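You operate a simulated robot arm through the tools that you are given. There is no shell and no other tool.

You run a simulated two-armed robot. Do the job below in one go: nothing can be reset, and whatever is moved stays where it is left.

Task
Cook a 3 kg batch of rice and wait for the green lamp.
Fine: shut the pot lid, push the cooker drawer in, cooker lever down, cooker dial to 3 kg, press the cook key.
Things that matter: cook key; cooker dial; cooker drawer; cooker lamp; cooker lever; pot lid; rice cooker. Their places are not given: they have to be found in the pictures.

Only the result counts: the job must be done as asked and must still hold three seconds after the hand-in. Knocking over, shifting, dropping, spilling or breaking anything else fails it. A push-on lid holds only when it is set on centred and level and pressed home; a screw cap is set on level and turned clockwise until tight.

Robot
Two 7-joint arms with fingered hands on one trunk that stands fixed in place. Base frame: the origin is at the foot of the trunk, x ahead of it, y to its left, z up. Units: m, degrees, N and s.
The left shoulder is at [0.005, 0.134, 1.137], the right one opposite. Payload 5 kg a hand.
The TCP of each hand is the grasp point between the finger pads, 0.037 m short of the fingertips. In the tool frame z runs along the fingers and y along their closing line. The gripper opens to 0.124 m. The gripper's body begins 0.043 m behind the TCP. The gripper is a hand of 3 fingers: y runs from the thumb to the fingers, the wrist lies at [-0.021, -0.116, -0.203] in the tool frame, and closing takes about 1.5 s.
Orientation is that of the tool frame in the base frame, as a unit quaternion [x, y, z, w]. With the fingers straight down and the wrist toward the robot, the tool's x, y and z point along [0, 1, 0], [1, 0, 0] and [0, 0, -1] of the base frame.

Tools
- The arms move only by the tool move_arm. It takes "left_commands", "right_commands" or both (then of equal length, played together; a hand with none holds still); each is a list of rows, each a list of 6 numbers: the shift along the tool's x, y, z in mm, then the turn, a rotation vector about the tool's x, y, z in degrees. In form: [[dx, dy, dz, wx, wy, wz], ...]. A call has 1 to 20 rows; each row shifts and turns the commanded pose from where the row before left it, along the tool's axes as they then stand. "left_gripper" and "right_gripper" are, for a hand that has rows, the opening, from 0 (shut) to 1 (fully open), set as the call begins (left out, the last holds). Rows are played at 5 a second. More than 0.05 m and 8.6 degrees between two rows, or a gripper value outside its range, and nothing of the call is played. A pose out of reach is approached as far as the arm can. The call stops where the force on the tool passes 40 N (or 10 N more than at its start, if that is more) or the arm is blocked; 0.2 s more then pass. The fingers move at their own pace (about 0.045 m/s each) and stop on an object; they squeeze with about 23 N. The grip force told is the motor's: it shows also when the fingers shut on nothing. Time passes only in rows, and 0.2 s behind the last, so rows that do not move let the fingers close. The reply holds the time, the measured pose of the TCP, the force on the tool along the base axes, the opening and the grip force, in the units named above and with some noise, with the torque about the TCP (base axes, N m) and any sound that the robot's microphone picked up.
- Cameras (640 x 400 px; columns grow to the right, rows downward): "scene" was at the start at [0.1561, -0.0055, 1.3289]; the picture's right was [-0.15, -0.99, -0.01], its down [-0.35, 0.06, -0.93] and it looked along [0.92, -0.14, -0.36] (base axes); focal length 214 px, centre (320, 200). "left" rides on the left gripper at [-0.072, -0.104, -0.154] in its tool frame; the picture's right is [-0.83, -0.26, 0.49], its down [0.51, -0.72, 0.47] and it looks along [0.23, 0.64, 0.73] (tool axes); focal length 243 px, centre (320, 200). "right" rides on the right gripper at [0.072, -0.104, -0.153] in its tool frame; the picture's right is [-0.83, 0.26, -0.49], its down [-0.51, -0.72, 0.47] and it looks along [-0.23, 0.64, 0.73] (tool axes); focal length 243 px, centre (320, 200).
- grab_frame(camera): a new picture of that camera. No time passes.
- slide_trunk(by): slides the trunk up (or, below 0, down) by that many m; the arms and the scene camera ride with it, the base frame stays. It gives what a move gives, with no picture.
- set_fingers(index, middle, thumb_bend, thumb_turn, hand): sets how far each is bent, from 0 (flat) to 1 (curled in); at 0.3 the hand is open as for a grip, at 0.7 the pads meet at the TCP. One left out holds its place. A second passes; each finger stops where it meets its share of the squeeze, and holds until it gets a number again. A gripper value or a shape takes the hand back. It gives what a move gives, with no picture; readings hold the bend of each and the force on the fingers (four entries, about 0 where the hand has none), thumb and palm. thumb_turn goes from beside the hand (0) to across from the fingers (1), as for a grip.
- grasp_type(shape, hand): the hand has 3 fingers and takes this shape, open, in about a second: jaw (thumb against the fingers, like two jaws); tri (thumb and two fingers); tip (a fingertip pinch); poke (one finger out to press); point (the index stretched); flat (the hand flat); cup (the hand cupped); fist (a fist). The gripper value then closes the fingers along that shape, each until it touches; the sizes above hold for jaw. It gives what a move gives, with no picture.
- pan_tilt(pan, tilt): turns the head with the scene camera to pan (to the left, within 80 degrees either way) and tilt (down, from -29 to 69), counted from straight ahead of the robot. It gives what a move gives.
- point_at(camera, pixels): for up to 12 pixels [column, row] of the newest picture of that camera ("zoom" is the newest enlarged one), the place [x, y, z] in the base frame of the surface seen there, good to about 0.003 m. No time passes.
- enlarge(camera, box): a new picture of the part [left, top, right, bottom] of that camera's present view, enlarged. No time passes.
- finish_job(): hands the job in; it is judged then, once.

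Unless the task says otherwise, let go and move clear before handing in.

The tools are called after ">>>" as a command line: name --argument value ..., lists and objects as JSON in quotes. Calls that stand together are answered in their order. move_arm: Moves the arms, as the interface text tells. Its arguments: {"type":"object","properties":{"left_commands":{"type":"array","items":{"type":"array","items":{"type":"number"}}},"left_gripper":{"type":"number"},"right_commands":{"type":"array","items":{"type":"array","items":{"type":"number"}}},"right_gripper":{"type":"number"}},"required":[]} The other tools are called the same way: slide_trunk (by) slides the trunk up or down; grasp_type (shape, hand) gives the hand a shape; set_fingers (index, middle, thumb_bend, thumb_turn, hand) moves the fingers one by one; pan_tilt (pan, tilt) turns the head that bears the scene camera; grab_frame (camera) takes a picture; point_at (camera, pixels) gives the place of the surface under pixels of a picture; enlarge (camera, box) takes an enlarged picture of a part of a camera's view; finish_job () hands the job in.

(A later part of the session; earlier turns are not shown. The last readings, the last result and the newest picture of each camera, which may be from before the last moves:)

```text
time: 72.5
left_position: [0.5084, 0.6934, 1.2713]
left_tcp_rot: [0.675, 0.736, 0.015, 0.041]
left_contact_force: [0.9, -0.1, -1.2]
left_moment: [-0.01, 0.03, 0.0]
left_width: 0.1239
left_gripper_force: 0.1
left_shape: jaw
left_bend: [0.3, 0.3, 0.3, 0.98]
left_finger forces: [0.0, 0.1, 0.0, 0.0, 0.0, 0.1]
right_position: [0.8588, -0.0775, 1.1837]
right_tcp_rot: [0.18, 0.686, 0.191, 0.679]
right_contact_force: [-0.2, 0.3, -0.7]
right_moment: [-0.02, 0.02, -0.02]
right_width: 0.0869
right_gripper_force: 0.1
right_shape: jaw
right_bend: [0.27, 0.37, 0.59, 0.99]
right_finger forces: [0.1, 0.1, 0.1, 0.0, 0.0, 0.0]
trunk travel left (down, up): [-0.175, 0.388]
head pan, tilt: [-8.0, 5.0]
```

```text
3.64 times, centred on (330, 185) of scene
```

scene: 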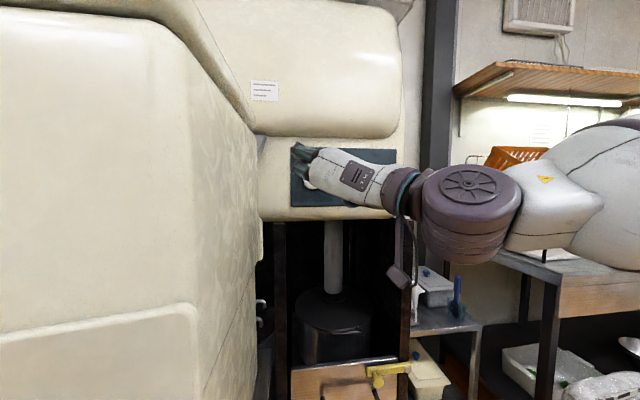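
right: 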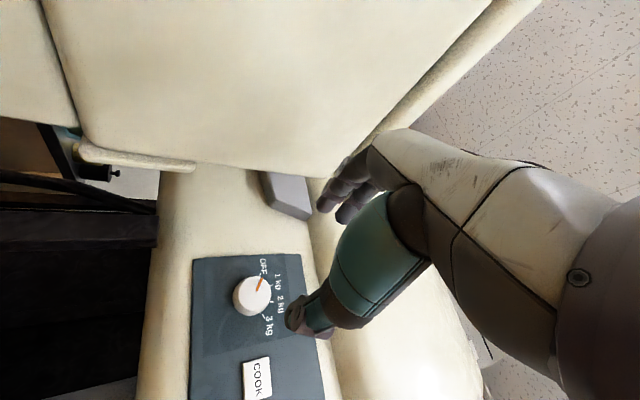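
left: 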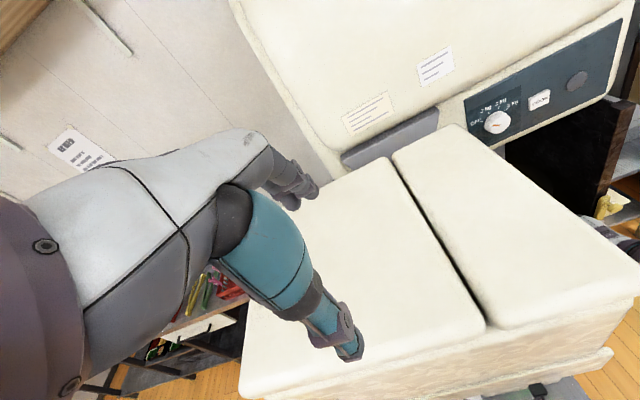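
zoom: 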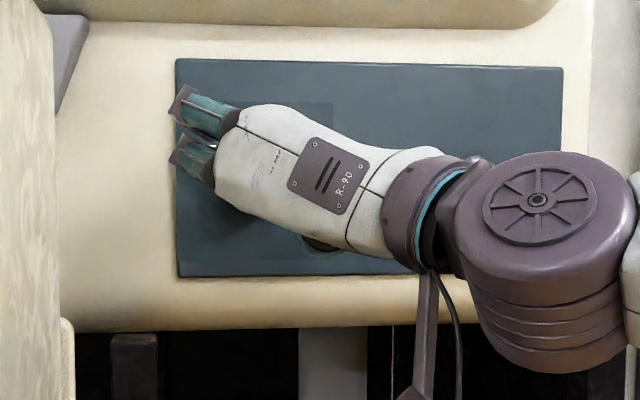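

Alignment looks good: the projected tool axis lands on the dial face centre (zoom ≈(302,227)). I'll advance the last ~46 mm so the fingers straddle the dial.

>>> move_arm --right_commands '[[-1, 0, 15, 0, 0, 0], [-1, 0, 15, 0, 0, 0], [0, 0, 15, 0, 0, 0]]' --left_commands '[[0, 0, 0, 0, 0, 0], [0, 0, 0, 0, 0, 0], [0, 0, 0, 0, 0, 0]]'

>>> enlarge --camera "right" --box '[200, 140, 420, 360]'

>>> enlarge --camera "scene" --box '[260, 130, 400, 240]'

```text
time: 73.3
left_position: [0.5069, 0.6943, 1.2726]
left_tcp_rot: [0.675, 0.737, 0.015, 0.04]
left_contact_force: [-0.4, -0.1, -0.1]
left_moment: [0.01, 0.02, 0.0]
left_width: 0.124
left_gripper_force: 0.1
left_shape: jaw
left_bend: [0.3, 0.3, 0.3, 0.98]
left_finger forces: [0.1, 0.0, 0.0, 0.0, 0.0, 0.0]
right_position: [0.9031, -0.0799, 1.1862]
right_tcp_rot: [0.18, 0.686, 0.192, 0.678]
right_contact_force: [0.0, 0.1, -0.7]
right_moment: [0.02, 0.0, 0.0]
right_width: 0.0868
right_gripper_force: 0.0
right_shape: jaw
right_bend: [0.27, 0.37, 0.59, 0.99]
right_finger forces: [0.0, 0.0, 0.0, 0.0, 0.1, 0.1]
trunk travel left (down, up): [-0.175, 0.388]
head pan, tilt: [-8.0, 5.0]
```

```text
1.82 times, centred on (310, 250) of right
```

zoom: 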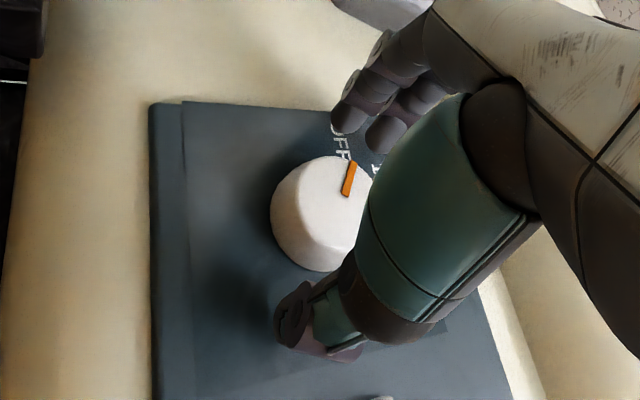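

```text
3.64 times, centred on (330, 185) of scene
```

zoom: 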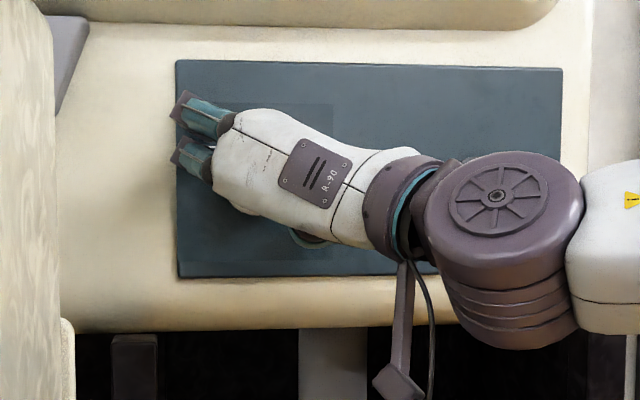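

The fingers straddle the dial. I'll close the grip on it.

>>> move_arm --right_commands '[[0, 0, 0, 0, 0, 0], [0, 0, 0, 0, 0, 0], [0, 0, 0, 0, 0, 0], [0, 0, 0, 0, 0, 0], [0, 0, 0, 0, 0, 0], [0, 0, 0, 0, 0, 0], [0, 0, 0, 0, 0, 0]]' --left_commands '[[0, 0, 0, 0, 0, 0], [0, 0, 0, 0, 0, 0], [0, 0, 0, 0, 0, 0], [0, 0, 0, 0, 0, 0], [0, 0, 0, 0, 0, 0], [0, 0, 0, 0, 0, 0], [0, 0, 0, 0, 0, 0]]' --right_gripper 0

>>> enlarge --camera "right" --box '[200, 140, 420, 360]'

```text
time: 74.9
left_position: [0.5087, 0.6946, 1.272]
left_tcp_rot: [0.675, 0.736, 0.016, 0.041]
left_contact_force: [0.1, -0.1, -0.9]
left_moment: [0.02, -0.03, 0.04]
left_width: 0.1239
left_gripper_force: 0.1
left_shape: jaw
left_bend: [0.3, 0.3, 0.3, 0.98]
left_finger forces: [0.0, 0.0, 0.0, 0.1, 0.1, 0.0]
right_position: [0.9026, -0.0795, 1.1868]
right_tcp_rot: [0.18, 0.685, 0.191, 0.679]
right_contact_force: [0.1, 0.0, 0.3]
right_moment: [-0.01, 0.04, 0.0]
right_width: 0.0411
right_gripper_force: 23.0
right_shape: jaw
right_bend: [0.74, 0.56, 0.73, 1.0]
right_finger forces: [12.7, 6.8, 0.1, 0.1, 20.3, 0.1]
trunk travel left (down, up): [-0.175, 0.388]
head pan, tilt: [-8.0, 5.0]
```

```text
1.82 times, centred on (310, 250) of right
```

zoom: 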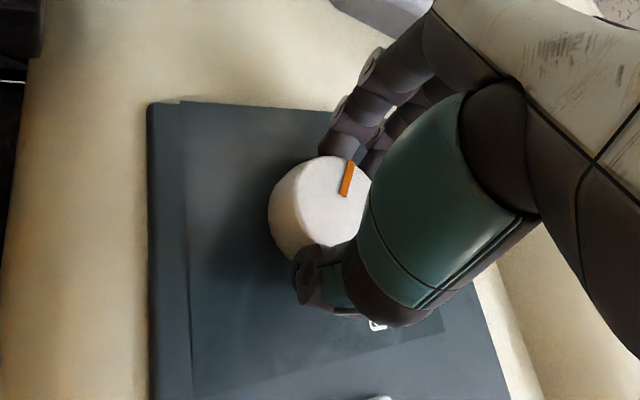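

The grip is on the dial (width 0.041, forces 13/7/20 N). I'll turn it clockwise 60° in 6° rows.

>>> move_arm --right_commands '[[0, 0, 0, 0, 0, 6], [0, 0, 0, 0, 0, 6], [0, 0, 0, 0, 0, 6], [0, 0, 0, 0, 0, 6], [0, 0, 0, 0, 0, 6], [0, 0, 0, 0, 0, 6], [0, 0, 0, 0, 0, 6], [0, 0, 0, 0, 0, 6], [0, 0, 0, 0, 0, 6], [0, 0, 0, 0, 0, 6]]' --left_commands '[[0, 0, 0, 0, 0, 0], [0, 0, 0, 0, 0, 0], [0, 0, 0, 0, 0, 0], [0, 0, 0, 0, 0, 0], [0, 0, 0, 0, 0, 0], [0, 0, 0, 0, 0, 0], [0, 0, 0, 0, 0, 0], [0, 0, 0, 0, 0, 0], [0, 0, 0, 0, 0, 0], [0, 0, 0, 0, 0, 0]]'

>>> enlarge --camera "right" --box '[200, 140, 420, 360]'

>>> enlarge --camera "scene" --box '[260, 130, 400, 240]'

```text
time: 77.1
left_position: [0.5073, 0.6941, 1.2726]
left_tcp_rot: [0.675, 0.737, 0.015, 0.041]
left_contact_force: [-0.2, 0.3, 0.4]
left_moment: [0.0, -0.01, -0.02]
left_width: 0.1239
left_gripper_force: 0.0
left_shape: jaw
left_bend: [0.3, 0.3, 0.3, 0.98]
left_finger forces: [0.0, 0.0, 0.1, 0.0, 0.0, 0.0]
right_position: [0.9034, -0.0807, 1.1856]
right_tcp_rot: [0.501, 0.502, 0.505, 0.492]
right_contact_force: [0.3, -3.9, 1.2]
right_moment: [-0.04, -0.26, -0.1]
right_width: 0.0408
right_gripper_force: 23.2
right_shape: jaw
right_bend: [0.74, 0.56, 0.73, 1.0]
right_finger forces: [13.1, 9.6, 0.0, 0.0, 20.7, 0.0]
trunk travel left (down, up): [-0.175, 0.388]
head pan, tilt: [-8.0, 5.0]
```

```text
1.82 times, centred on (310, 250) of right
```

zoom: 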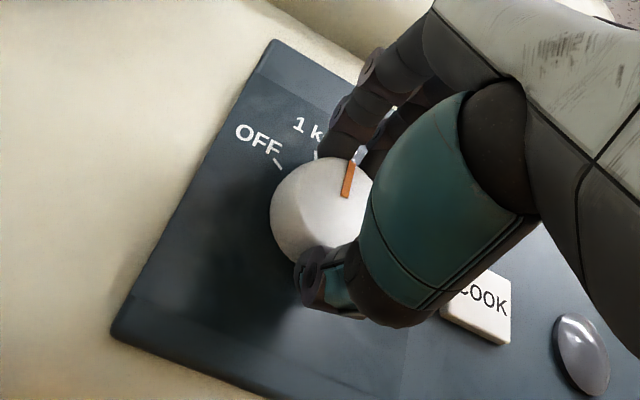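

```text
3.64 times, centred on (330, 185) of scene
```

zoom: 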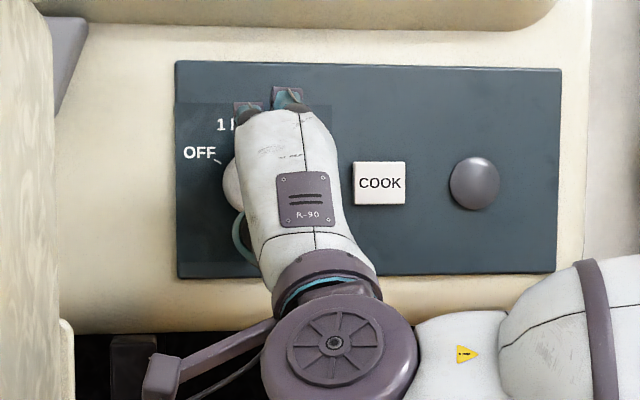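

The pointer kept its place relative to the hand, so the dial turned 60° (now near 12 o'clock). I'll open the grip and check the dial stays put.

>>> move_arm --right_commands '[[0, 0, 0, 0, 0, 0], [0, 0, 0, 0, 0, 0], [0, 0, 0, 0, 0, 0], [0, 0, 0, 0, 0, 0], [0, 0, 0, 0, 0, 0]]' --left_commands '[[0, 0, 0, 0, 0, 0], [0, 0, 0, 0, 0, 0], [0, 0, 0, 0, 0, 0], [0, 0, 0, 0, 0, 0], [0, 0, 0, 0, 0, 0]]' --right_gripper 0.7

>>> enlarge --camera "right" --box '[200, 140, 420, 360]'

```text
time: 78.3
left_position: [0.5062, 0.6941, 1.2727]
left_tcp_rot: [0.675, 0.737, 0.016, 0.042]
left_contact_force: [-0.4, 0.0, -0.2]
left_moment: [-0.03, -0.02, -0.01]
left_width: 0.124
left_gripper_force: 0.0
left_shape: jaw
left_bend: [0.3, 0.3, 0.3, 0.98]
left_finger forces: [0.0, 0.0, 0.0, 0.1, 0.0, 0.0]
right_position: [0.9043, -0.0791, 1.1863]
right_tcp_rot: [0.5, 0.503, 0.505, 0.492]
right_contact_force: [-0.7, -0.1, -0.6]
right_moment: [0.01, -0.02, 0.02]
right_width: 0.0863
right_gripper_force: 0.0
right_shape: jaw
right_bend: [0.27, 0.38, 0.59, 0.99]
right_finger forces: [0.1, 0.1, 0.0, 0.0, 0.1, 0.1]
trunk travel left (down, up): [-0.175, 0.388]
head pan, tilt: [-8.0, 5.0]
```

```text
1.82 times, centred on (310, 250) of right
```

zoom: 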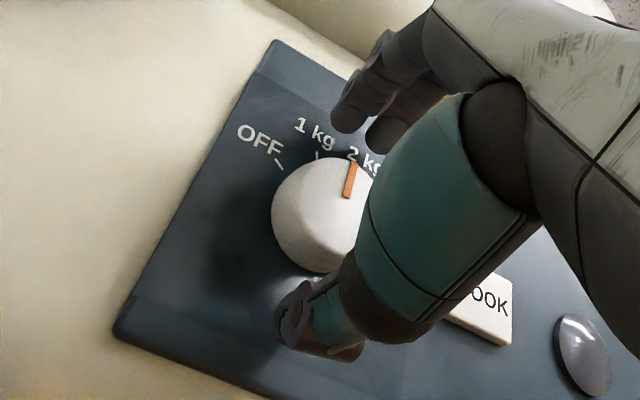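

The dial stayed (pointer between 1 and 2 kg). I'll roll the open hand back -62° around the dial to take a second bite.

>>> move_arm --right_commands '[[0, 0, 0, 0, 0, -7.5], [0, 0, 0, 0, 0, -7.5], [0, 0, 0, 0, 0, -7.5], [0, 0, 0, 0, 0, -7.5], [0, 0, 0, 0, 0, -7.5], [0, 0, 0, 0, 0, -7.5], [0, 0, 0, 0, 0, -7.5], [0, 0, 0, 0, 0, -7.5]]' --left_commands '[[0, 0, 0, 0, 0, 0], [0, 0, 0, 0, 0, 0], [0, 0, 0, 0, 0, 0], [0, 0, 0, 0, 0, 0], [0, 0, 0, 0, 0, 0], [0, 0, 0, 0, 0, 0], [0, 0, 0, 0, 0, 0], [0, 0, 0, 0, 0, 0]]'

>>> enlarge --camera "right" --box '[200, 140, 420, 360]'

```text
time: 80.1
left_position: [0.5056, 0.6945, 1.272]
left_tcp_rot: [0.675, 0.736, 0.015, 0.04]
left_contact_force: [-0.5, 0.2, -0.1]
left_moment: [0.0, 0.0, 0.0]
left_width: 0.1239
left_gripper_force: 0.1
left_shape: jaw
left_bend: [0.3, 0.3, 0.3, 0.98]
left_finger forces: [0.0, 0.1, 0.0, 0.1, 0.0, 0.1]
right_position: [0.902, -0.079, 1.1864]
right_tcp_rot: [0.18, 0.686, 0.19, 0.679]
right_contact_force: [0.3, 0.1, 0.1]
right_moment: [0.02, 0.02, -0.01]
right_width: 0.0865
right_gripper_force: 0.1
right_shape: jaw
right_bend: [0.27, 0.37, 0.59, 0.99]
right_finger forces: [0.0, 0.0, 0.0, 0.0, 0.0, 0.0]
trunk travel left (down, up): [-0.175, 0.388]
head pan, tilt: [-8.0, 5.0]
```

```text
1.82 times, centred on (310, 250) of right
```

zoom: 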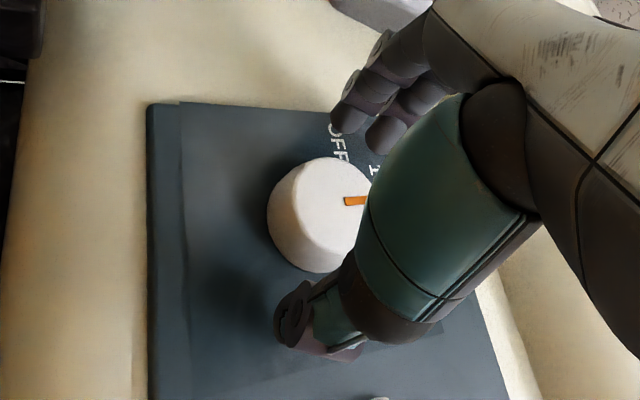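

Hand is back at -60° with the dial unchanged. I'll close the grip, then turn another 60°.

>>> move_arm --right_commands '[[0, 0, 0, 0, 0, 0], [0, 0, 0, 0, 0, 0], [0, 0, 0, 0, 0, 0], [0, 0, 0, 0, 0, 0], [0, 0, 0, 0, 0, 0], [0, 0, 0, 0, 0, 0], [0, 0, 0, 0, 0, 0], [0, 0, 0, 0, 0, 6], [0, 0, 0, 0, 0, 6], [0, 0, 0, 0, 0, 6], [0, 0, 0, 0, 0, 6], [0, 0, 0, 0, 0, 6], [0, 0, 0, 0, 0, 6], [0, 0, 0, 0, 0, 6], [0, 0, 0, 0, 0, 6], [0, 0, 0, 0, 0, 6], [0, 0, 0, 0, 0, 6]]' --left_commands '[[0, 0, 0, 0, 0, 0], [0, 0, 0, 0, 0, 0], [0, 0, 0, 0, 0, 0], [0, 0, 0, 0, 0, 0], [0, 0, 0, 0, 0, 0], [0, 0, 0, 0, 0, 0], [0, 0, 0, 0, 0, 0], [0, 0, 0, 0, 0, 0], [0, 0, 0, 0, 0, 0], [0, 0, 0, 0, 0, 0], [0, 0, 0, 0, 0, 0], [0, 0, 0, 0, 0, 0], [0, 0, 0, 0, 0, 0], [0, 0, 0, 0, 0, 0], [0, 0, 0, 0, 0, 0], [0, 0, 0, 0, 0, 0], [0, 0, 0, 0, 0, 0]]' --right_gripper 0

>>> enlarge --camera "right" --box '[200, 140, 420, 360]'

>>> enlarge --camera "scene" --box '[260, 130, 400, 240]'

```text
time: 83.7
left_position: [0.5066, 0.6935, 1.273]
left_tcp_rot: [0.675, 0.736, 0.015, 0.041]
left_contact_force: [-0.2, 0.6, -0.2]
left_moment: [0.0, -0.04, 0.03]
left_width: 0.1238
left_gripper_force: 0.1
left_shape: jaw
left_bend: [0.3, 0.3, 0.3, 0.98]
left_finger forces: [0.0, 0.0, 0.0, 0.0, 0.0, 0.0]
right_position: [0.903, -0.0811, 1.1856]
right_tcp_rot: [0.499, 0.503, 0.506, 0.492]
right_contact_force: [-0.9, -4.5, -0.6]
right_moment: [-0.02, -0.21, -0.09]
right_width: 0.0412
right_gripper_force: 22.9
right_shape: jaw
right_bend: [0.74, 0.55, 0.73, 1.0]
right_finger forces: [13.9, 8.7, 0.1, 0.0, 21.9, 0.1]
trunk travel left (down, up): [-0.175, 0.388]
head pan, tilt: [-8.0, 5.0]
```

```text
1.82 times, centred on (310, 250) of right
```

zoom: 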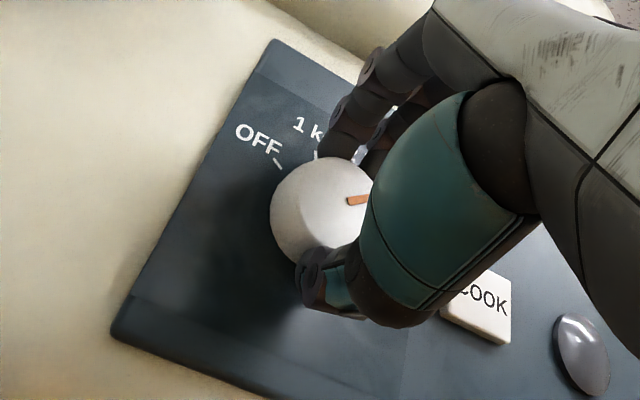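

```text
3.64 times, centred on (330, 185) of scene
```

zoom: 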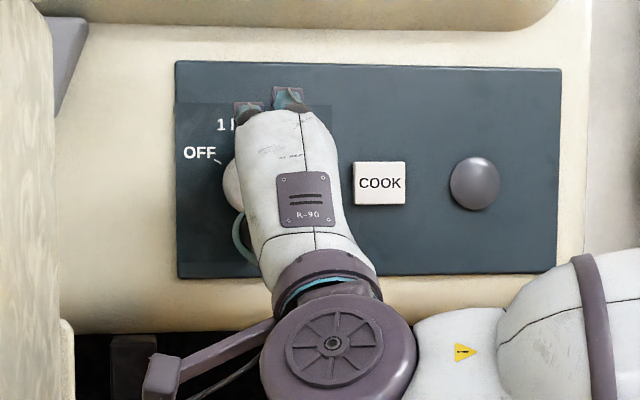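

The second 60° turn carried the pointer along again. I'll open, back straight out, and check the pointer against the 3 kg mark.

>>> move_arm --right_commands '[[0, 0, 0, 0, 0, 0], [0, 0, 0, 0, 0, 0], [0, 0, 0, 0, 0, 0], [0, 0, 0, 0, 0, 0], [0, 0, 0, 0, 0, 0], [0, 0, -30, 0, 0, 0], [0, 0, -40, 0, 0, 0], [0, 0, -40, 0, 0, 0], [0, 0, -40, 0, 0, 0], [-40, 0, 0, 0, 0, 0], [-40, 0, 0, 0, 0, 0], [-40, 0, 0, 0, 0, 0]]' --left_commands '[[0, 0, 0, 0, 0, 0], [0, 0, 0, 0, 0, 0], [0, 0, 0, 0, 0, 0], [0, 0, 0, 0, 0, 0], [0, 0, 0, 0, 0, 0], [0, 0, 0, 0, 0, 0], [0, 0, 0, 0, 0, 0], [0, 0, 0, 0, 0, 0], [0, 0, 0, 0, 0, 0], [0, 0, 0, 0, 0, 0], [0, 0, 0, 0, 0, 0], [0, 0, 0, 0, 0, 0]]' --right_gripper 0.7

>>> enlarge --camera "scene" --box '[285, 140, 355, 210]'

>>> grab_frame --camera "right"

```text
time: 86.3
left_position: [0.5069, 0.6929, 1.2736]
left_tcp_rot: [0.675, 0.737, 0.016, 0.04]
left_contact_force: [-0.7, -0.5, -0.3]
left_moment: [0.05, 0.01, -0.01]
left_width: 0.1238
left_gripper_force: 0.0
left_shape: jaw
left_bend: [0.3, 0.3, 0.3, 0.98]
left_finger forces: [0.0, 0.0, 0.0, 0.0, 0.0, 0.0]
right_position: [0.7557, -0.2045, 1.1874]
right_tcp_rot: [0.499, 0.503, 0.507, 0.491]
right_contact_force: [0.4, -0.6, -0.6]
right_moment: [0.0, 0.01, 0.02]
right_width: 0.0866
right_gripper_force: 0.0
right_shape: jaw
right_bend: [0.27, 0.37, 0.59, 0.99]
right_finger forces: [0.0, 0.0, 0.1, 0.0, 0.0, 0.0]
trunk travel left (down, up): [-0.175, 0.388]
head pan, tilt: [-8.0, 5.0]
```

```text
5.71 times, centred on (320, 175) of scene
```

zoom: 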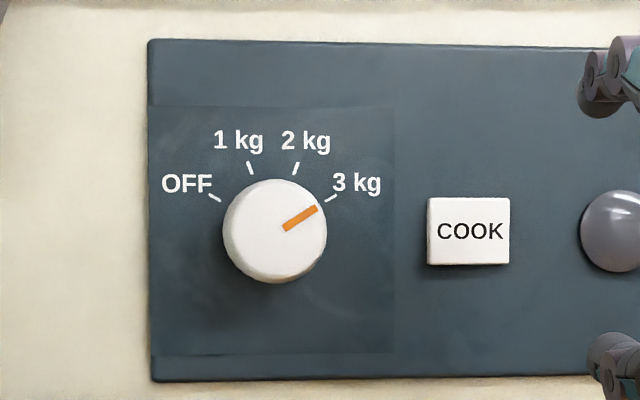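

```text
taken
```

right: 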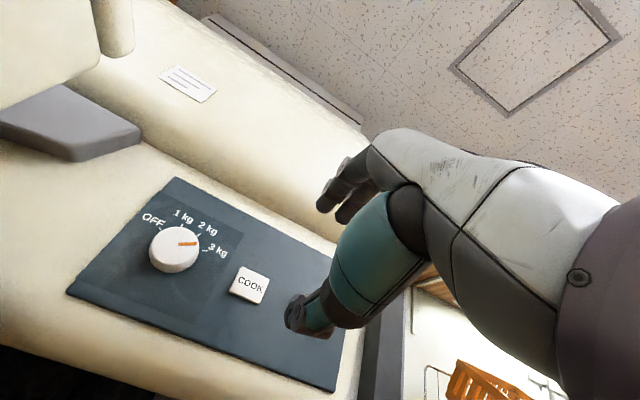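

The dial points straight at 3 kg (zoom pointer (285,229)→(316,210) toward the tick (330,198)). Now I'll measure the COOK key exactly and close the fingers for pressing.

>>> point_at --camera "right" --pixels '[[249, 286], [233, 288], [262, 296], [240, 270], [262, 280], [290, 260]]'

>>> enlarge --camera "scene" --box '[285, 140, 355, 210]'

>>> point_at --camera "zoom" --pixels '[[469, 231], [432, 231], [506, 231], [469, 201], [469, 260], [540, 231], [400, 231]]'

>>> move_arm --right_commands '[[4, 0, 0, 0, 0, 0], [4, 0, 0, 0, 0, 0], [4, 0, 0, 0, 0, 0], [4, 0, 0, 0, 0, 0], [4, 0, 0, 0, 0, 0], [2, 0, 0, 0, 0, 0], [0, 0, 0, 0, 0, 0], [0, 0, 0, 0, 0, 0]]' --left_commands '[[0, 0, 0, 0, 0, 0], [0, 0, 0, 0, 0, 0], [0, 0, 0, 0, 0, 0], [0, 0, 0, 0, 0, 0], [0, 0, 0, 0, 0, 0], [0, 0, 0, 0, 0, 0], [0, 0, 0, 0, 0, 0], [0, 0, 0, 0, 0, 0]]' --right_gripper 0

>>> grab_frame --camera "right"

```text
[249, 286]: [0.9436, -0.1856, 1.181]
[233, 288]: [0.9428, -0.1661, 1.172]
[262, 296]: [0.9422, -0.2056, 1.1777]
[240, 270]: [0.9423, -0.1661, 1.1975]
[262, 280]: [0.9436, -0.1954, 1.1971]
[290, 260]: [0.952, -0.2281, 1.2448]
```

```text
5.71 times, centred on (320, 175) of scene
```

zoom: 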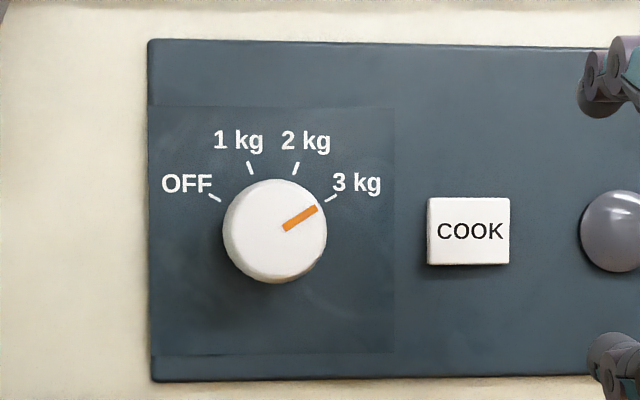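

```text
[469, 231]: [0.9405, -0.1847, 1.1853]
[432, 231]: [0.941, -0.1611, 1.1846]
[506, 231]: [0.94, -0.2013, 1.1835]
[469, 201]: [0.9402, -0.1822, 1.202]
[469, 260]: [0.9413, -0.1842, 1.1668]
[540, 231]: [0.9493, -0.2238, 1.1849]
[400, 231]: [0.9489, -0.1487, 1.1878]
```

```text
time: 88.1
left_position: [0.5071, 0.6938, 1.2729]
left_tcp_rot: [0.675, 0.737, 0.015, 0.041]
left_contact_force: [-0.2, -0.2, -0.5]
left_moment: [-0.01, 0.01, 0.01]
left_width: 0.124
left_gripper_force: 0.1
left_shape: jaw
left_bend: [0.3, 0.3, 0.3, 0.98]
left_finger forces: [0.0, 0.0, 0.0, 0.0, 0.0, 0.1]
right_position: [0.7554, -0.1804, 1.1859]
right_tcp_rot: [0.5, 0.503, 0.505, 0.492]
right_contact_force: [0.0, -0.2, -0.5]
right_moment: [0.03, -0.03, -0.02]
right_width: 0.0
right_gripper_force: 22.7
right_shape: jaw
right_bend: [0.7, 0.7, 0.56, 1.0]
right_finger forces: [0.0, 0.0, 0.0, 0.1, 0.0, 0.0]
trunk travel left (down, up): [-0.175, 0.388]
head pan, tilt: [-8.0, 5.0]
```

```text
taken
```

right: 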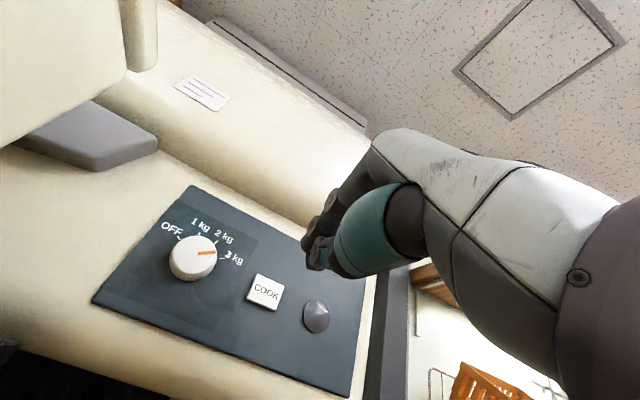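

Key centre is (0.9405,-0.183,1.1845), about 43×36 mm. A single finger is more precise, so I'll switch the right hand to the poke shape and see where its tip is.

>>> grasp_type --shape "poke" --hand "right"

>>> grab_frame --camera "right"

>>> enlarge --camera "scene" --box '[300, 140, 400, 230]'

```text
time: 89.0
left_position: [0.5068, 0.6928, 1.2724]
left_tcp_rot: [0.675, 0.737, 0.016, 0.041]
left_contact_force: [-0.2, -0.3, -0.3]
left_moment: [0.01, -0.01, 0.01]
left_width: 0.1236
left_gripper_force: 0.1
left_shape: jaw
left_bend: [0.3, 0.3, 0.3, 0.98]
left_finger forces: [0.0, 0.0, 0.0, 0.0, 0.1, 0.1]
right_position: [0.7557, -0.1798, 1.1866]
right_tcp_rot: [0.5, 0.503, 0.505, 0.492]
right_contact_force: [0.7, 0.2, 0.2]
right_moment: [0.0, 0.01, 0.01]
right_width: 0.0
right_gripper_force: 0.1
right_shape: poke
right_bend: [0.7, 0.7, 1.0, 1.0]
right_finger forces: [0.0, 0.1, 0.0, 0.0, 0.1, 0.1]
trunk travel left (down, up): [-0.175, 0.388]
head pan, tilt: [-8.0, 5.0]
```

```text
taken
```

right: 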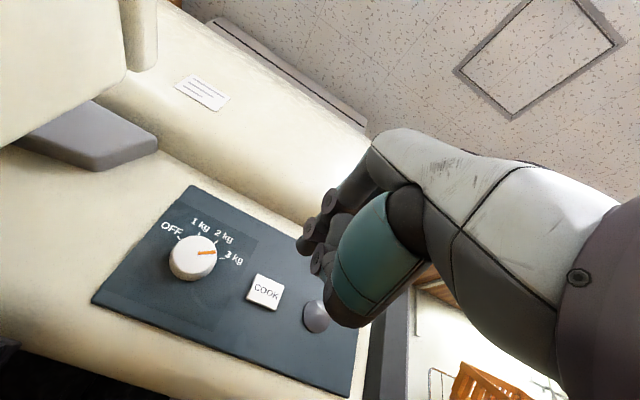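

```text
4.44 times, centred on (350, 185) of scene
```

zoom: 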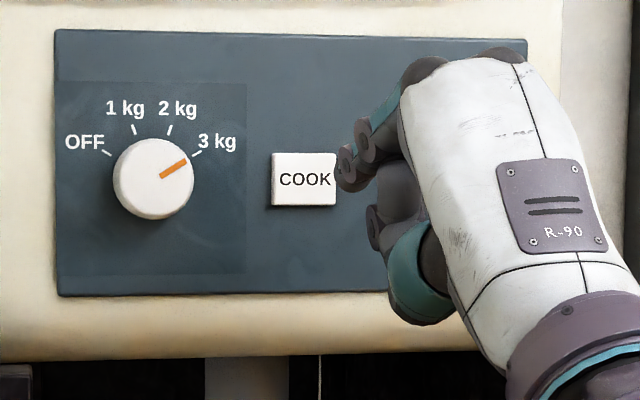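

In this shape two fingers still point forward with the thumb tucked away. I'll measure the fingertips to align them with the key.

>>> enlarge --camera "right" --box '[220, 160, 400, 340]'

>>> point_at --camera "zoom" --pixels '[[290, 185], [280, 200], [310, 150], [320, 225], [330, 215], [350, 170], [370, 260], [300, 190]]'

```text
2.22 times, centred on (310, 250) of right
```

zoom: 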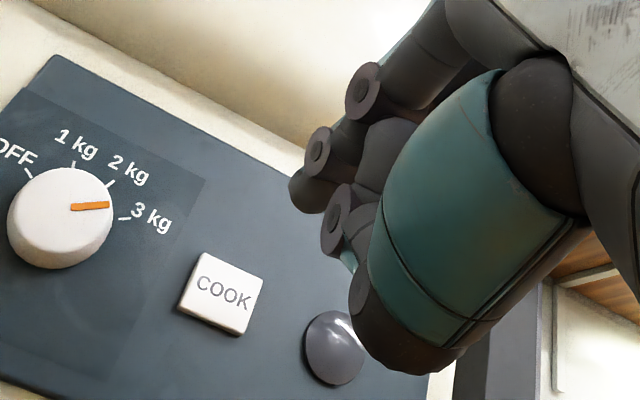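

```text
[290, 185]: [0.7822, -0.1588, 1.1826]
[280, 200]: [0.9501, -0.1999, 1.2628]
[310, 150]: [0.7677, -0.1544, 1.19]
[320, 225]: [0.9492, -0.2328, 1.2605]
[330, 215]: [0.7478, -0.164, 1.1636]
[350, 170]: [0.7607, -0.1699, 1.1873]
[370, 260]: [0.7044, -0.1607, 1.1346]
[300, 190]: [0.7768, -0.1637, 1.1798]
```

Index tip is near (0.79,-0.166,1.182), middle beside it. I'll curl the middle finger fully so just the index presses.

>>> set_fingers --hand "right" --middle 1.0 --thumb_bend 1.0 --index 0.65

>>> enlarge --camera "right" --box '[220, 160, 400, 340]'

>>> enlarge --camera "scene" --box '[300, 140, 400, 230]'

```text
time: 90.0
left_position: [0.508, 0.6942, 1.2722]
left_tcp_rot: [0.675, 0.737, 0.016, 0.041]
left_contact_force: [-0.8, 0.0, 0.2]
left_moment: [0.0, -0.01, -0.02]
left_width: 0.1237
left_gripper_force: 0.0
left_shape: jaw
left_bend: [0.3, 0.3, 0.3, 0.98]
left_finger forces: [0.1, 0.1, 0.0, 0.1, 0.0, 0.0]
right_position: [0.7553, -0.1803, 1.1858]
right_tcp_rot: [0.499, 0.503, 0.505, 0.492]
right_contact_force: [-0.5, 0.2, 0.7]
right_moment: [0.02, -0.01, 0.02]
right_width: 0.0342
right_gripper_force: 0.1
right_shape: fingers
right_bend: [0.29, 1.0, 1.0, 1.0]
right_finger forces: [0.1, 0.0, 0.1, 0.0, 0.0, 0.0]
trunk travel left (down, up): [-0.175, 0.388]
head pan, tilt: [-8.0, 5.0]
```

```text
2.22 times, centred on (310, 250) of right
```

zoom: 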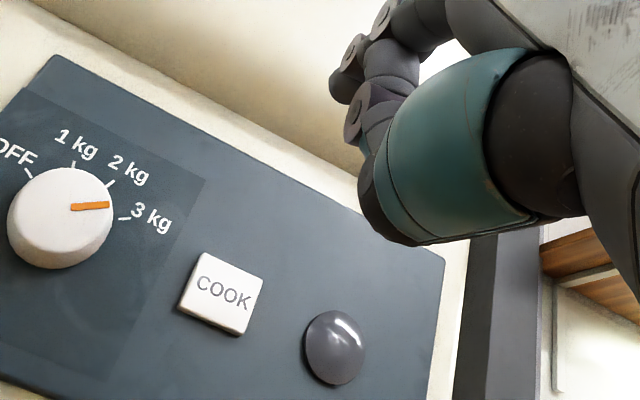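

```text
4.44 times, centred on (350, 185) of scene
```

zoom: 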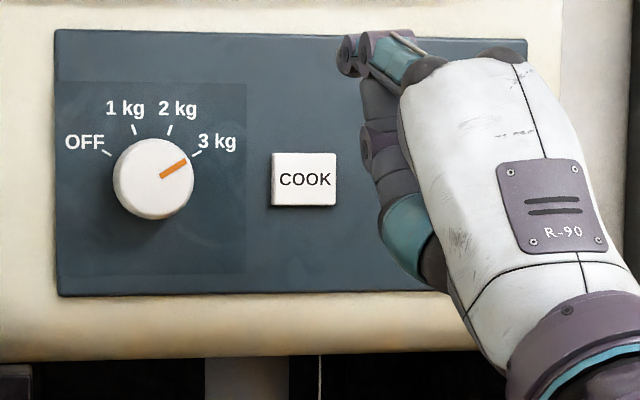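

>>> set_fingers --hand "right" --index 0.7

>>> enlarge --camera "right" --box '[220, 160, 400, 340]'

>>> enlarge --camera "scene" --box '[300, 140, 400, 230]'

```text
time: 91.0
left_position: [0.5076, 0.6932, 1.2734]
left_tcp_rot: [0.675, 0.737, 0.015, 0.041]
left_contact_force: [1.1, 0.2, -0.1]
left_moment: [-0.03, 0.01, -0.01]
left_width: 0.1239
left_gripper_force: 0.1
left_shape: jaw
left_bend: [0.3, 0.3, 0.3, 0.98]
left_finger forces: [0.0, 0.0, 0.0, 0.0, 0.0, 0.1]
right_position: [0.7553, -0.1801, 1.1875]
right_tcp_rot: [0.499, 0.503, 0.505, 0.492]
right_contact_force: [-0.7, 0.6, -0.2]
right_moment: [-0.01, 0.03, -0.04]
right_width: 0.032
right_gripper_force: 0.1
right_shape: fingers
right_bend: [0.29, 1.0, 1.0, 1.0]
right_finger forces: [0.0, 0.1, 0.1, 0.0, 0.1, 0.0]
trunk travel left (down, up): [-0.175, 0.388]
head pan, tilt: [-8.0, 5.0]
```

```text
2.22 times, centred on (310, 250) of right
```

zoom: 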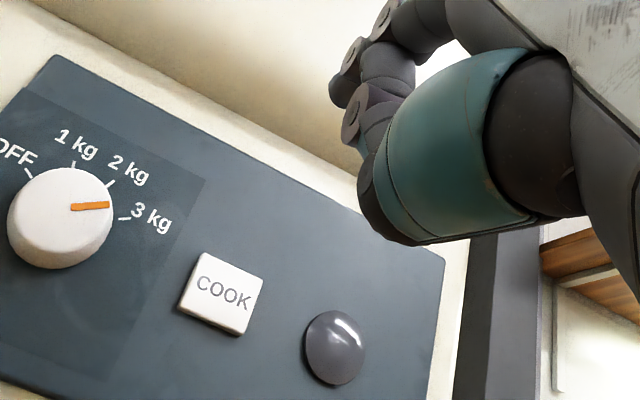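

```text
4.44 times, centred on (350, 185) of scene
```

zoom: 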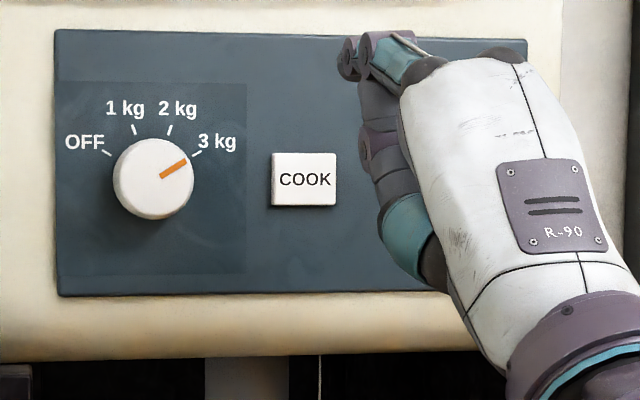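

The index is resting on the curled thumb, which isn't useful. I'll go back to the simple closed jaw, whose tips are known to lie on the tool axis, and align with the key.

>>> grasp_type --shape "jaw" --hand "right"

>>> move_arm --right_commands '[[-1.5, 0, 0, 0, 0, 0], [-1.5, 0, 0, 0, 0, 0], [0, 0, 0, 0, 0, 0], [0, 0, 0, 0, 0, 0], [0, 0, 0, 0, 0, 0], [0, 0, 0, 0, 0, 0], [0, 0, 0, 0, 0, 0], [0, 0, 0, 0, 0, 0], [0, 0, 0, 0, 0, 0], [0, 0, 0, 0, 0, 0]]' --left_commands '[[0, 0, 0, 0, 0, 0], [0, 0, 0, 0, 0, 0], [0, 0, 0, 0, 0, 0], [0, 0, 0, 0, 0, 0], [0, 0, 0, 0, 0, 0], [0, 0, 0, 0, 0, 0], [0, 0, 0, 0, 0, 0], [0, 0, 0, 0, 0, 0], [0, 0, 0, 0, 0, 0], [0, 0, 0, 0, 0, 0]]' --right_gripper 0

>>> enlarge --camera "right" --box '[220, 160, 400, 340]'

>>> enlarge --camera "scene" --box '[300, 140, 400, 230]'

```text
time: 91.9
left_position: [0.5062, 0.6949, 1.2731]
left_tcp_rot: [0.676, 0.736, 0.016, 0.041]
left_contact_force: [-0.7, 0.3, 0.8]
left_moment: [0.01, 0.01, 0.03]
left_width: 0.1238
left_gripper_force: 0.1
left_shape: jaw
left_bend: [0.3, 0.3, 0.3, 0.98]
left_finger forces: [0.0, 0.0, 0.0, 0.0, 0.0, 0.1]
right_position: [0.755, -0.1811, 1.1867]
right_tcp_rot: [0.499, 0.503, 0.505, 0.492]
right_contact_force: [-0.1, -0.3, -0.1]
right_moment: [0.0, 0.03, 0.01]
right_width: 0.1234
right_gripper_force: 0.0
right_shape: jaw
right_bend: [0.3, 0.3, 0.3, 0.98]
right_finger forces: [0.0, 0.1, 0.0, 0.0, 0.0, 0.0]
trunk travel left (down, up): [-0.175, 0.388]
head pan, tilt: [-8.0, 5.0]
```

```text
time: 94.1
left_position: [0.5074, 0.6941, 1.2726]
left_tcp_rot: [0.675, 0.737, 0.016, 0.041]
left_contact_force: [-0.5, 0.1, 0.0]
left_moment: [0.04, -0.01, 0.02]
left_width: 0.124
left_gripper_force: 0.1
left_shape: jaw
left_bend: [0.3, 0.3, 0.3, 0.98]
left_finger forces: [0.1, 0.0, 0.0, 0.0, 0.0, 0.0]
right_position: [0.7551, -0.1824, 1.1864]
right_tcp_rot: [0.499, 0.503, 0.505, 0.493]
right_contact_force: [-0.6, -0.2, -0.9]
right_moment: [0.0, 0.01, 0.02]
right_width: 0.0
right_gripper_force: 22.9
right_shape: jaw
right_bend: [0.7, 0.7, 0.56, 1.0]
right_finger forces: [0.1, 0.1, 0.0, 0.0, 0.0, 0.0]
trunk travel left (down, up): [-0.175, 0.388]
head pan, tilt: [-8.0, 5.0]
```

```text
2.22 times, centred on (310, 250) of right
```

zoom: 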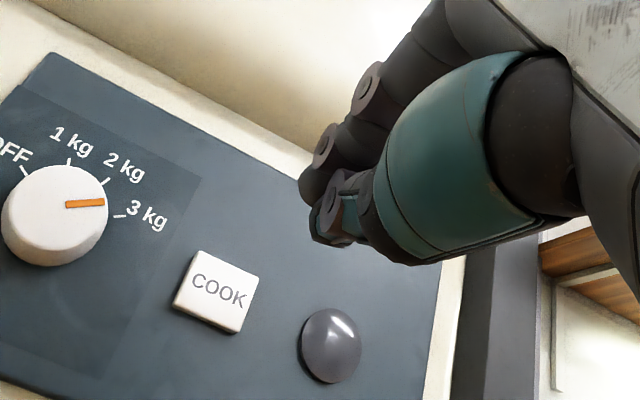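

```text
4.44 times, centred on (350, 185) of scene
```

zoom: 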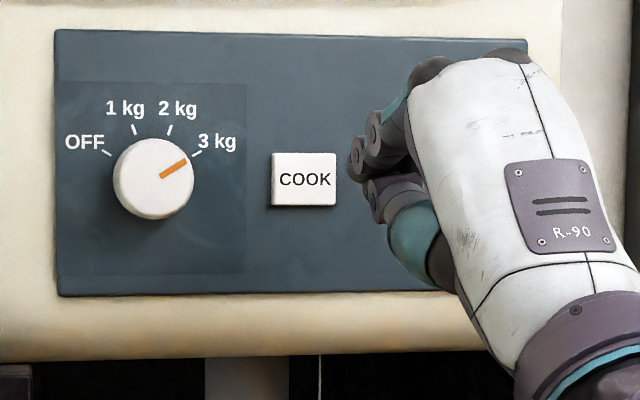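

Closed fingertips are ready at y≈-0.182, z≈1.186. I'll approach to about 12 mm in front of the key.

>>> move_arm --right_commands '[[-1, 0, 34, 0, 0, 0], [-1, 0, 34, 0, 0, 0], [-1, 0, 34, 0, 0, 0], [0, 0, 34, 0, 0, 0]]' --left_commands '[[0, 0, 0, 0, 0, 0], [0, 0, 0, 0, 0, 0], [0, 0, 0, 0, 0, 0], [0, 0, 0, 0, 0, 0]]'

>>> enlarge --camera "right" --box '[220, 160, 400, 340]'

>>> enlarge --camera "scene" --box '[300, 140, 400, 230]'

```text
time: 95.1
left_position: [0.5075, 0.6945, 1.2718]
left_tcp_rot: [0.675, 0.736, 0.015, 0.04]
left_contact_force: [0.4, 0.5, -0.8]
left_moment: [0.0, 0.01, 0.02]
left_width: 0.1239
left_gripper_force: 0.1
left_shape: jaw
left_bend: [0.3, 0.3, 0.3, 0.98]
left_finger forces: [0.0, 0.1, 0.0, 0.0, 0.0, 0.1]
right_position: [0.8919, -0.1827, 1.1843]
right_tcp_rot: [0.499, 0.503, 0.505, 0.493]
right_contact_force: [0.9, -0.3, -0.4]
right_moment: [-0.01, -0.01, -0.04]
right_width: 0.0
right_gripper_force: 22.7
right_shape: jaw
right_bend: [0.7, 0.7, 0.56, 1.0]
right_finger forces: [0.1, 0.1, 0.0, 0.1, 0.0, 0.0]
trunk travel left (down, up): [-0.175, 0.388]
head pan, tilt: [-8.0, 5.0]
```

```text
2.22 times, centred on (310, 250) of right
```

zoom: 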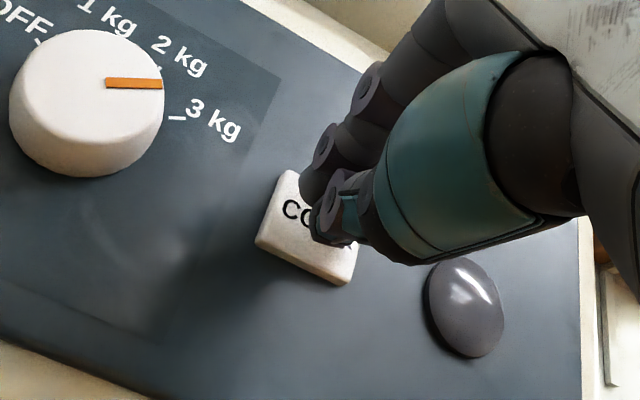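

```text
4.44 times, centred on (350, 185) of scene
```

zoom: 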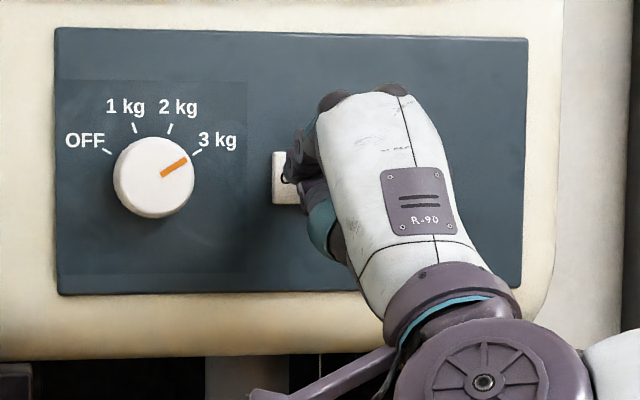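

The fingertips are centred on the key. I'll press forward in small steps, stopping on force.

>>> move_arm --right_commands '[[0, 0, 3, 0, 0, 0], [0, 0, 3, 0, 0, 0], [0, 0, 3, 0, 0, 0], [0, 0, 2.5, 0, 0, 0], [0, 0, 2.5, 0, 0, 0], [0, 0, 2.5, 0, 0, 0]]' --left_commands '[[0, 0, 0, 0, 0, 0], [0, 0, 0, 0, 0, 0], [0, 0, 0, 0, 0, 0], [0, 0, 0, 0, 0, 0], [0, 0, 0, 0, 0, 0], [0, 0, 0, 0, 0, 0]]'

>>> enlarge --camera "right" --box '[220, 160, 400, 340]'

>>> enlarge --camera "scene" --box '[300, 140, 400, 230]'

```text
time: 96.5
left_position: [0.5071, 0.6936, 1.2724]
left_tcp_rot: [0.675, 0.737, 0.015, 0.042]
left_contact_force: [-0.3, -0.1, -0.3]
left_moment: [0.01, 0.03, 0.04]
left_width: 0.1238
left_gripper_force: 0.1
left_shape: jaw
left_bend: [0.3, 0.3, 0.3, 0.98]
left_finger forces: [0.0, 0.1, 0.0, 0.0, 0.0, 0.0]
right_position: [0.9073, -0.1836, 1.1855]
right_tcp_rot: [0.5, 0.502, 0.504, 0.493]
right_contact_force: [-2.9, 0.6, -0.5]
right_moment: [-0.02, 0.07, -0.04]
right_width: 0.0002
right_gripper_force: 23.2
right_shape: jaw
right_bend: [0.7, 0.7, 0.56, 1.0]
right_finger forces: [0.1, 0.0, 0.0, 0.1, 0.1, 0.0]
trunk travel left (down, up): [-0.175, 0.388]
head pan, tilt: [-8.0, 5.0]
heard: click
```

```text
2.22 times, centred on (310, 250) of right
```

zoom: 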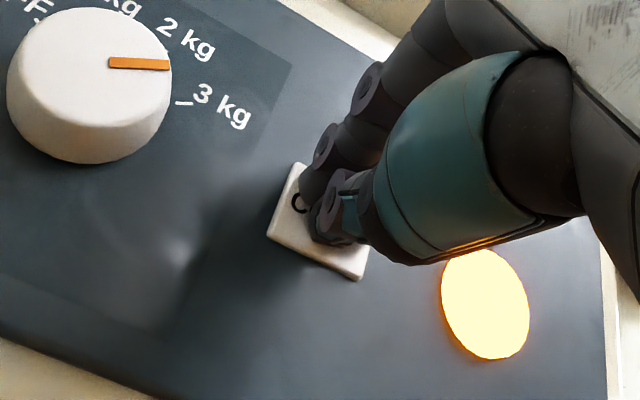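

```text
4.44 times, centred on (350, 185) of scene
```

zoom: 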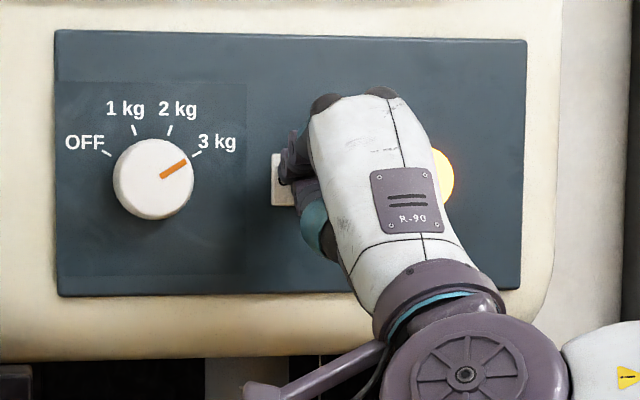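

A click was heard and the cooker lamp (zoom (485,305)) lit amber: cooking has begun. I'll back away from the key and wait for the lamp to turn green.

>>> move_arm --right_commands '[[0, 0, -20, 0, 0, 0], [0, 0, -40, 0, 0, 0], [0, 0, -40, 0, 0, 0], [0, 0, -40, 0, 0, 0], [-40, -20, -20, 0, 0, 0], [-40, -20, -20, 0, 0, 0], [-40, -20, -20, 0, 0, 0], [-40, -20, 0, 0, 0, 0], [0, 0, 0, 0, 0, 0], [0, 0, 0, 0, 0, 0]]' --left_commands '[[0, 0, 0, 0, 0, 0], [0, 0, 0, 0, 0, 0], [0, 0, 0, 0, 0, 0], [0, 0, 0, 0, 0, 0], [0, 0, 0, 0, 0, 0], [0, 0, 0, 0, 0, 0], [0, 0, 0, 0, 0, 0], [0, 0, 0, 0, 0, 0], [0, 0, 0, 0, 0, 0], [0, 0, 0, 0, 0, 0]]'

>>> pan_tilt --pan -12 --tilt 22

>>> grab_frame --camera "scene"

```text
time: 98.7
left_position: [0.5066, 0.6947, 1.2722]
left_tcp_rot: [0.676, 0.736, 0.016, 0.041]
left_contact_force: [-0.2, 0.3, 0.6]
left_moment: [-0.01, -0.04, 0.0]
left_width: 0.1242
left_gripper_force: 0.0
left_shape: jaw
left_bend: [0.3, 0.3, 0.3, 0.98]
left_finger forces: [0.0, 0.0, 0.0, 0.1, 0.0, 0.1]
right_position: [0.7094, -0.3468, 1.1058]
right_tcp_rot: [0.499, 0.503, 0.505, 0.493]
right_contact_force: [-0.8, 0.2, -0.2]
right_moment: [-0.02, 0.02, 0.0]
right_width: 0.0002
right_gripper_force: 22.5
right_shape: jaw
right_bend: [0.7, 0.7, 0.56, 1.0]
right_finger forces: [0.0, 0.0, 0.1, 0.1, 0.1, 0.2]
trunk travel left (down, up): [-0.175, 0.388]
head pan, tilt: [-8.0, 5.0]
```

```text
time: 99.5
left_position: [0.5062, 0.6942, 1.272]
left_tcp_rot: [0.674, 0.737, 0.015, 0.042]
left_contact_force: [0.4, -0.7, 0.2]
left_moment: [0.0, 0.03, 0.0]
left_width: 0.1241
left_gripper_force: 0.1
left_shape: jaw
left_bend: [0.3, 0.3, 0.3, 0.98]
left_finger forces: [0.0, 0.0, 0.0, 0.0, 0.0, 0.0]
right_position: [0.7084, -0.3468, 1.1063]
right_tcp_rot: [0.499, 0.503, 0.505, 0.493]
right_contact_force: [-0.6, 0.4, -0.3]
right_moment: [0.02, 0.01, -0.02]
right_width: 0.0
right_gripper_force: 23.3
right_shape: jaw
right_bend: [0.7, 0.7, 0.56, 1.0]
right_finger forces: [0.0, 0.0, 0.1, 0.1, 0.0, 0.1]
trunk travel left (down, up): [-0.175, 0.388]
head pan, tilt: [-12.0, 22.0]
```

```text
taken
```

scene: 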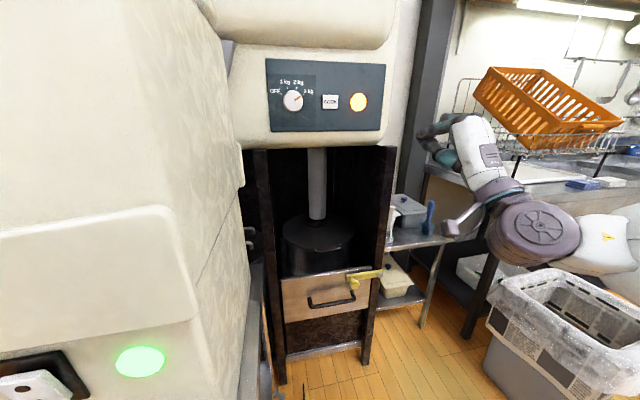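

The lamp is amber at scene (358,101), with lid, drawer, lever and dial all in place. I'll wait with rows that don't move.

>>> move_arm --right_commands '[[0, 0, 0, 0, 0, 0], [0, 0, 0, 0, 0, 0], [0, 0, 0, 0, 0, 0], [0, 0, 0, 0, 0, 0], [0, 0, 0, 0, 0, 0], [0, 0, 0, 0, 0, 0], [0, 0, 0, 0, 0, 0], [0, 0, 0, 0, 0, 0], [0, 0, 0, 0, 0, 0], [0, 0, 0, 0, 0, 0], [0, 0, 0, 0, 0, 0], [0, 0, 0, 0, 0, 0], [0, 0, 0, 0, 0, 0], [0, 0, 0, 0, 0, 0], [0, 0, 0, 0, 0, 0], [0, 0, 0, 0, 0, 0], [0, 0, 0, 0, 0, 0], [0, 0, 0, 0, 0, 0], [0, 0, 0, 0, 0, 0], [0, 0, 0, 0, 0, 0]]' --left_commands '[[0, 0, 0, 0, 0, 0], [0, 0, 0, 0, 0, 0], [0, 0, 0, 0, 0, 0], [0, 0, 0, 0, 0, 0], [0, 0, 0, 0, 0, 0], [0, 0, 0, 0, 0, 0], [0, 0, 0, 0, 0, 0], [0, 0, 0, 0, 0, 0], [0, 0, 0, 0, 0, 0], [0, 0, 0, 0, 0, 0], [0, 0, 0, 0, 0, 0], [0, 0, 0, 0, 0, 0], [0, 0, 0, 0, 0, 0], [0, 0, 0, 0, 0, 0], [0, 0, 0, 0, 0, 0], [0, 0, 0, 0, 0, 0], [0, 0, 0, 0, 0, 0], [0, 0, 0, 0, 0, 0], [0, 0, 0, 0, 0, 0], [0, 0, 0, 0, 0, 0]]'

>>> enlarge --camera "scene" --box '[250, 50, 410, 150]'

```text
time: 103.7
left_position: [0.5085, 0.6931, 1.2721]
left_tcp_rot: [0.674, 0.737, 0.016, 0.042]
left_contact_force: [-0.1, -0.8, 0.5]
left_moment: [-0.03, 0.01, -0.03]
left_width: 0.1238
left_gripper_force: 0.0
left_shape: jaw
left_bend: [0.3, 0.3, 0.3, 0.98]
left_finger forces: [0.0, 0.0, 0.0, 0.0, 0.0, 0.0]
right_position: [0.7087, -0.3461, 1.105]
right_tcp_rot: [0.5, 0.503, 0.505, 0.492]
right_contact_force: [0.8, -0.5, 0.6]
right_moment: [0.01, 0.02, 0.0]
right_width: 0.0
right_gripper_force: 23.2
right_shape: jaw
right_bend: [0.7, 0.7, 0.56, 1.0]
right_finger forces: [0.0, 0.0, 0.0, 0.0, 0.1, 0.1]
trunk travel left (down, up): [-0.175, 0.388]
head pan, tilt: [-12.0, 22.0]
```

```text
4.00 times, centred on (330, 100) of scene
```

zoom: 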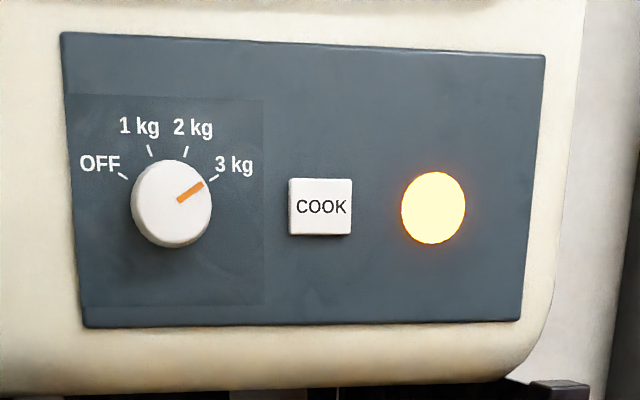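

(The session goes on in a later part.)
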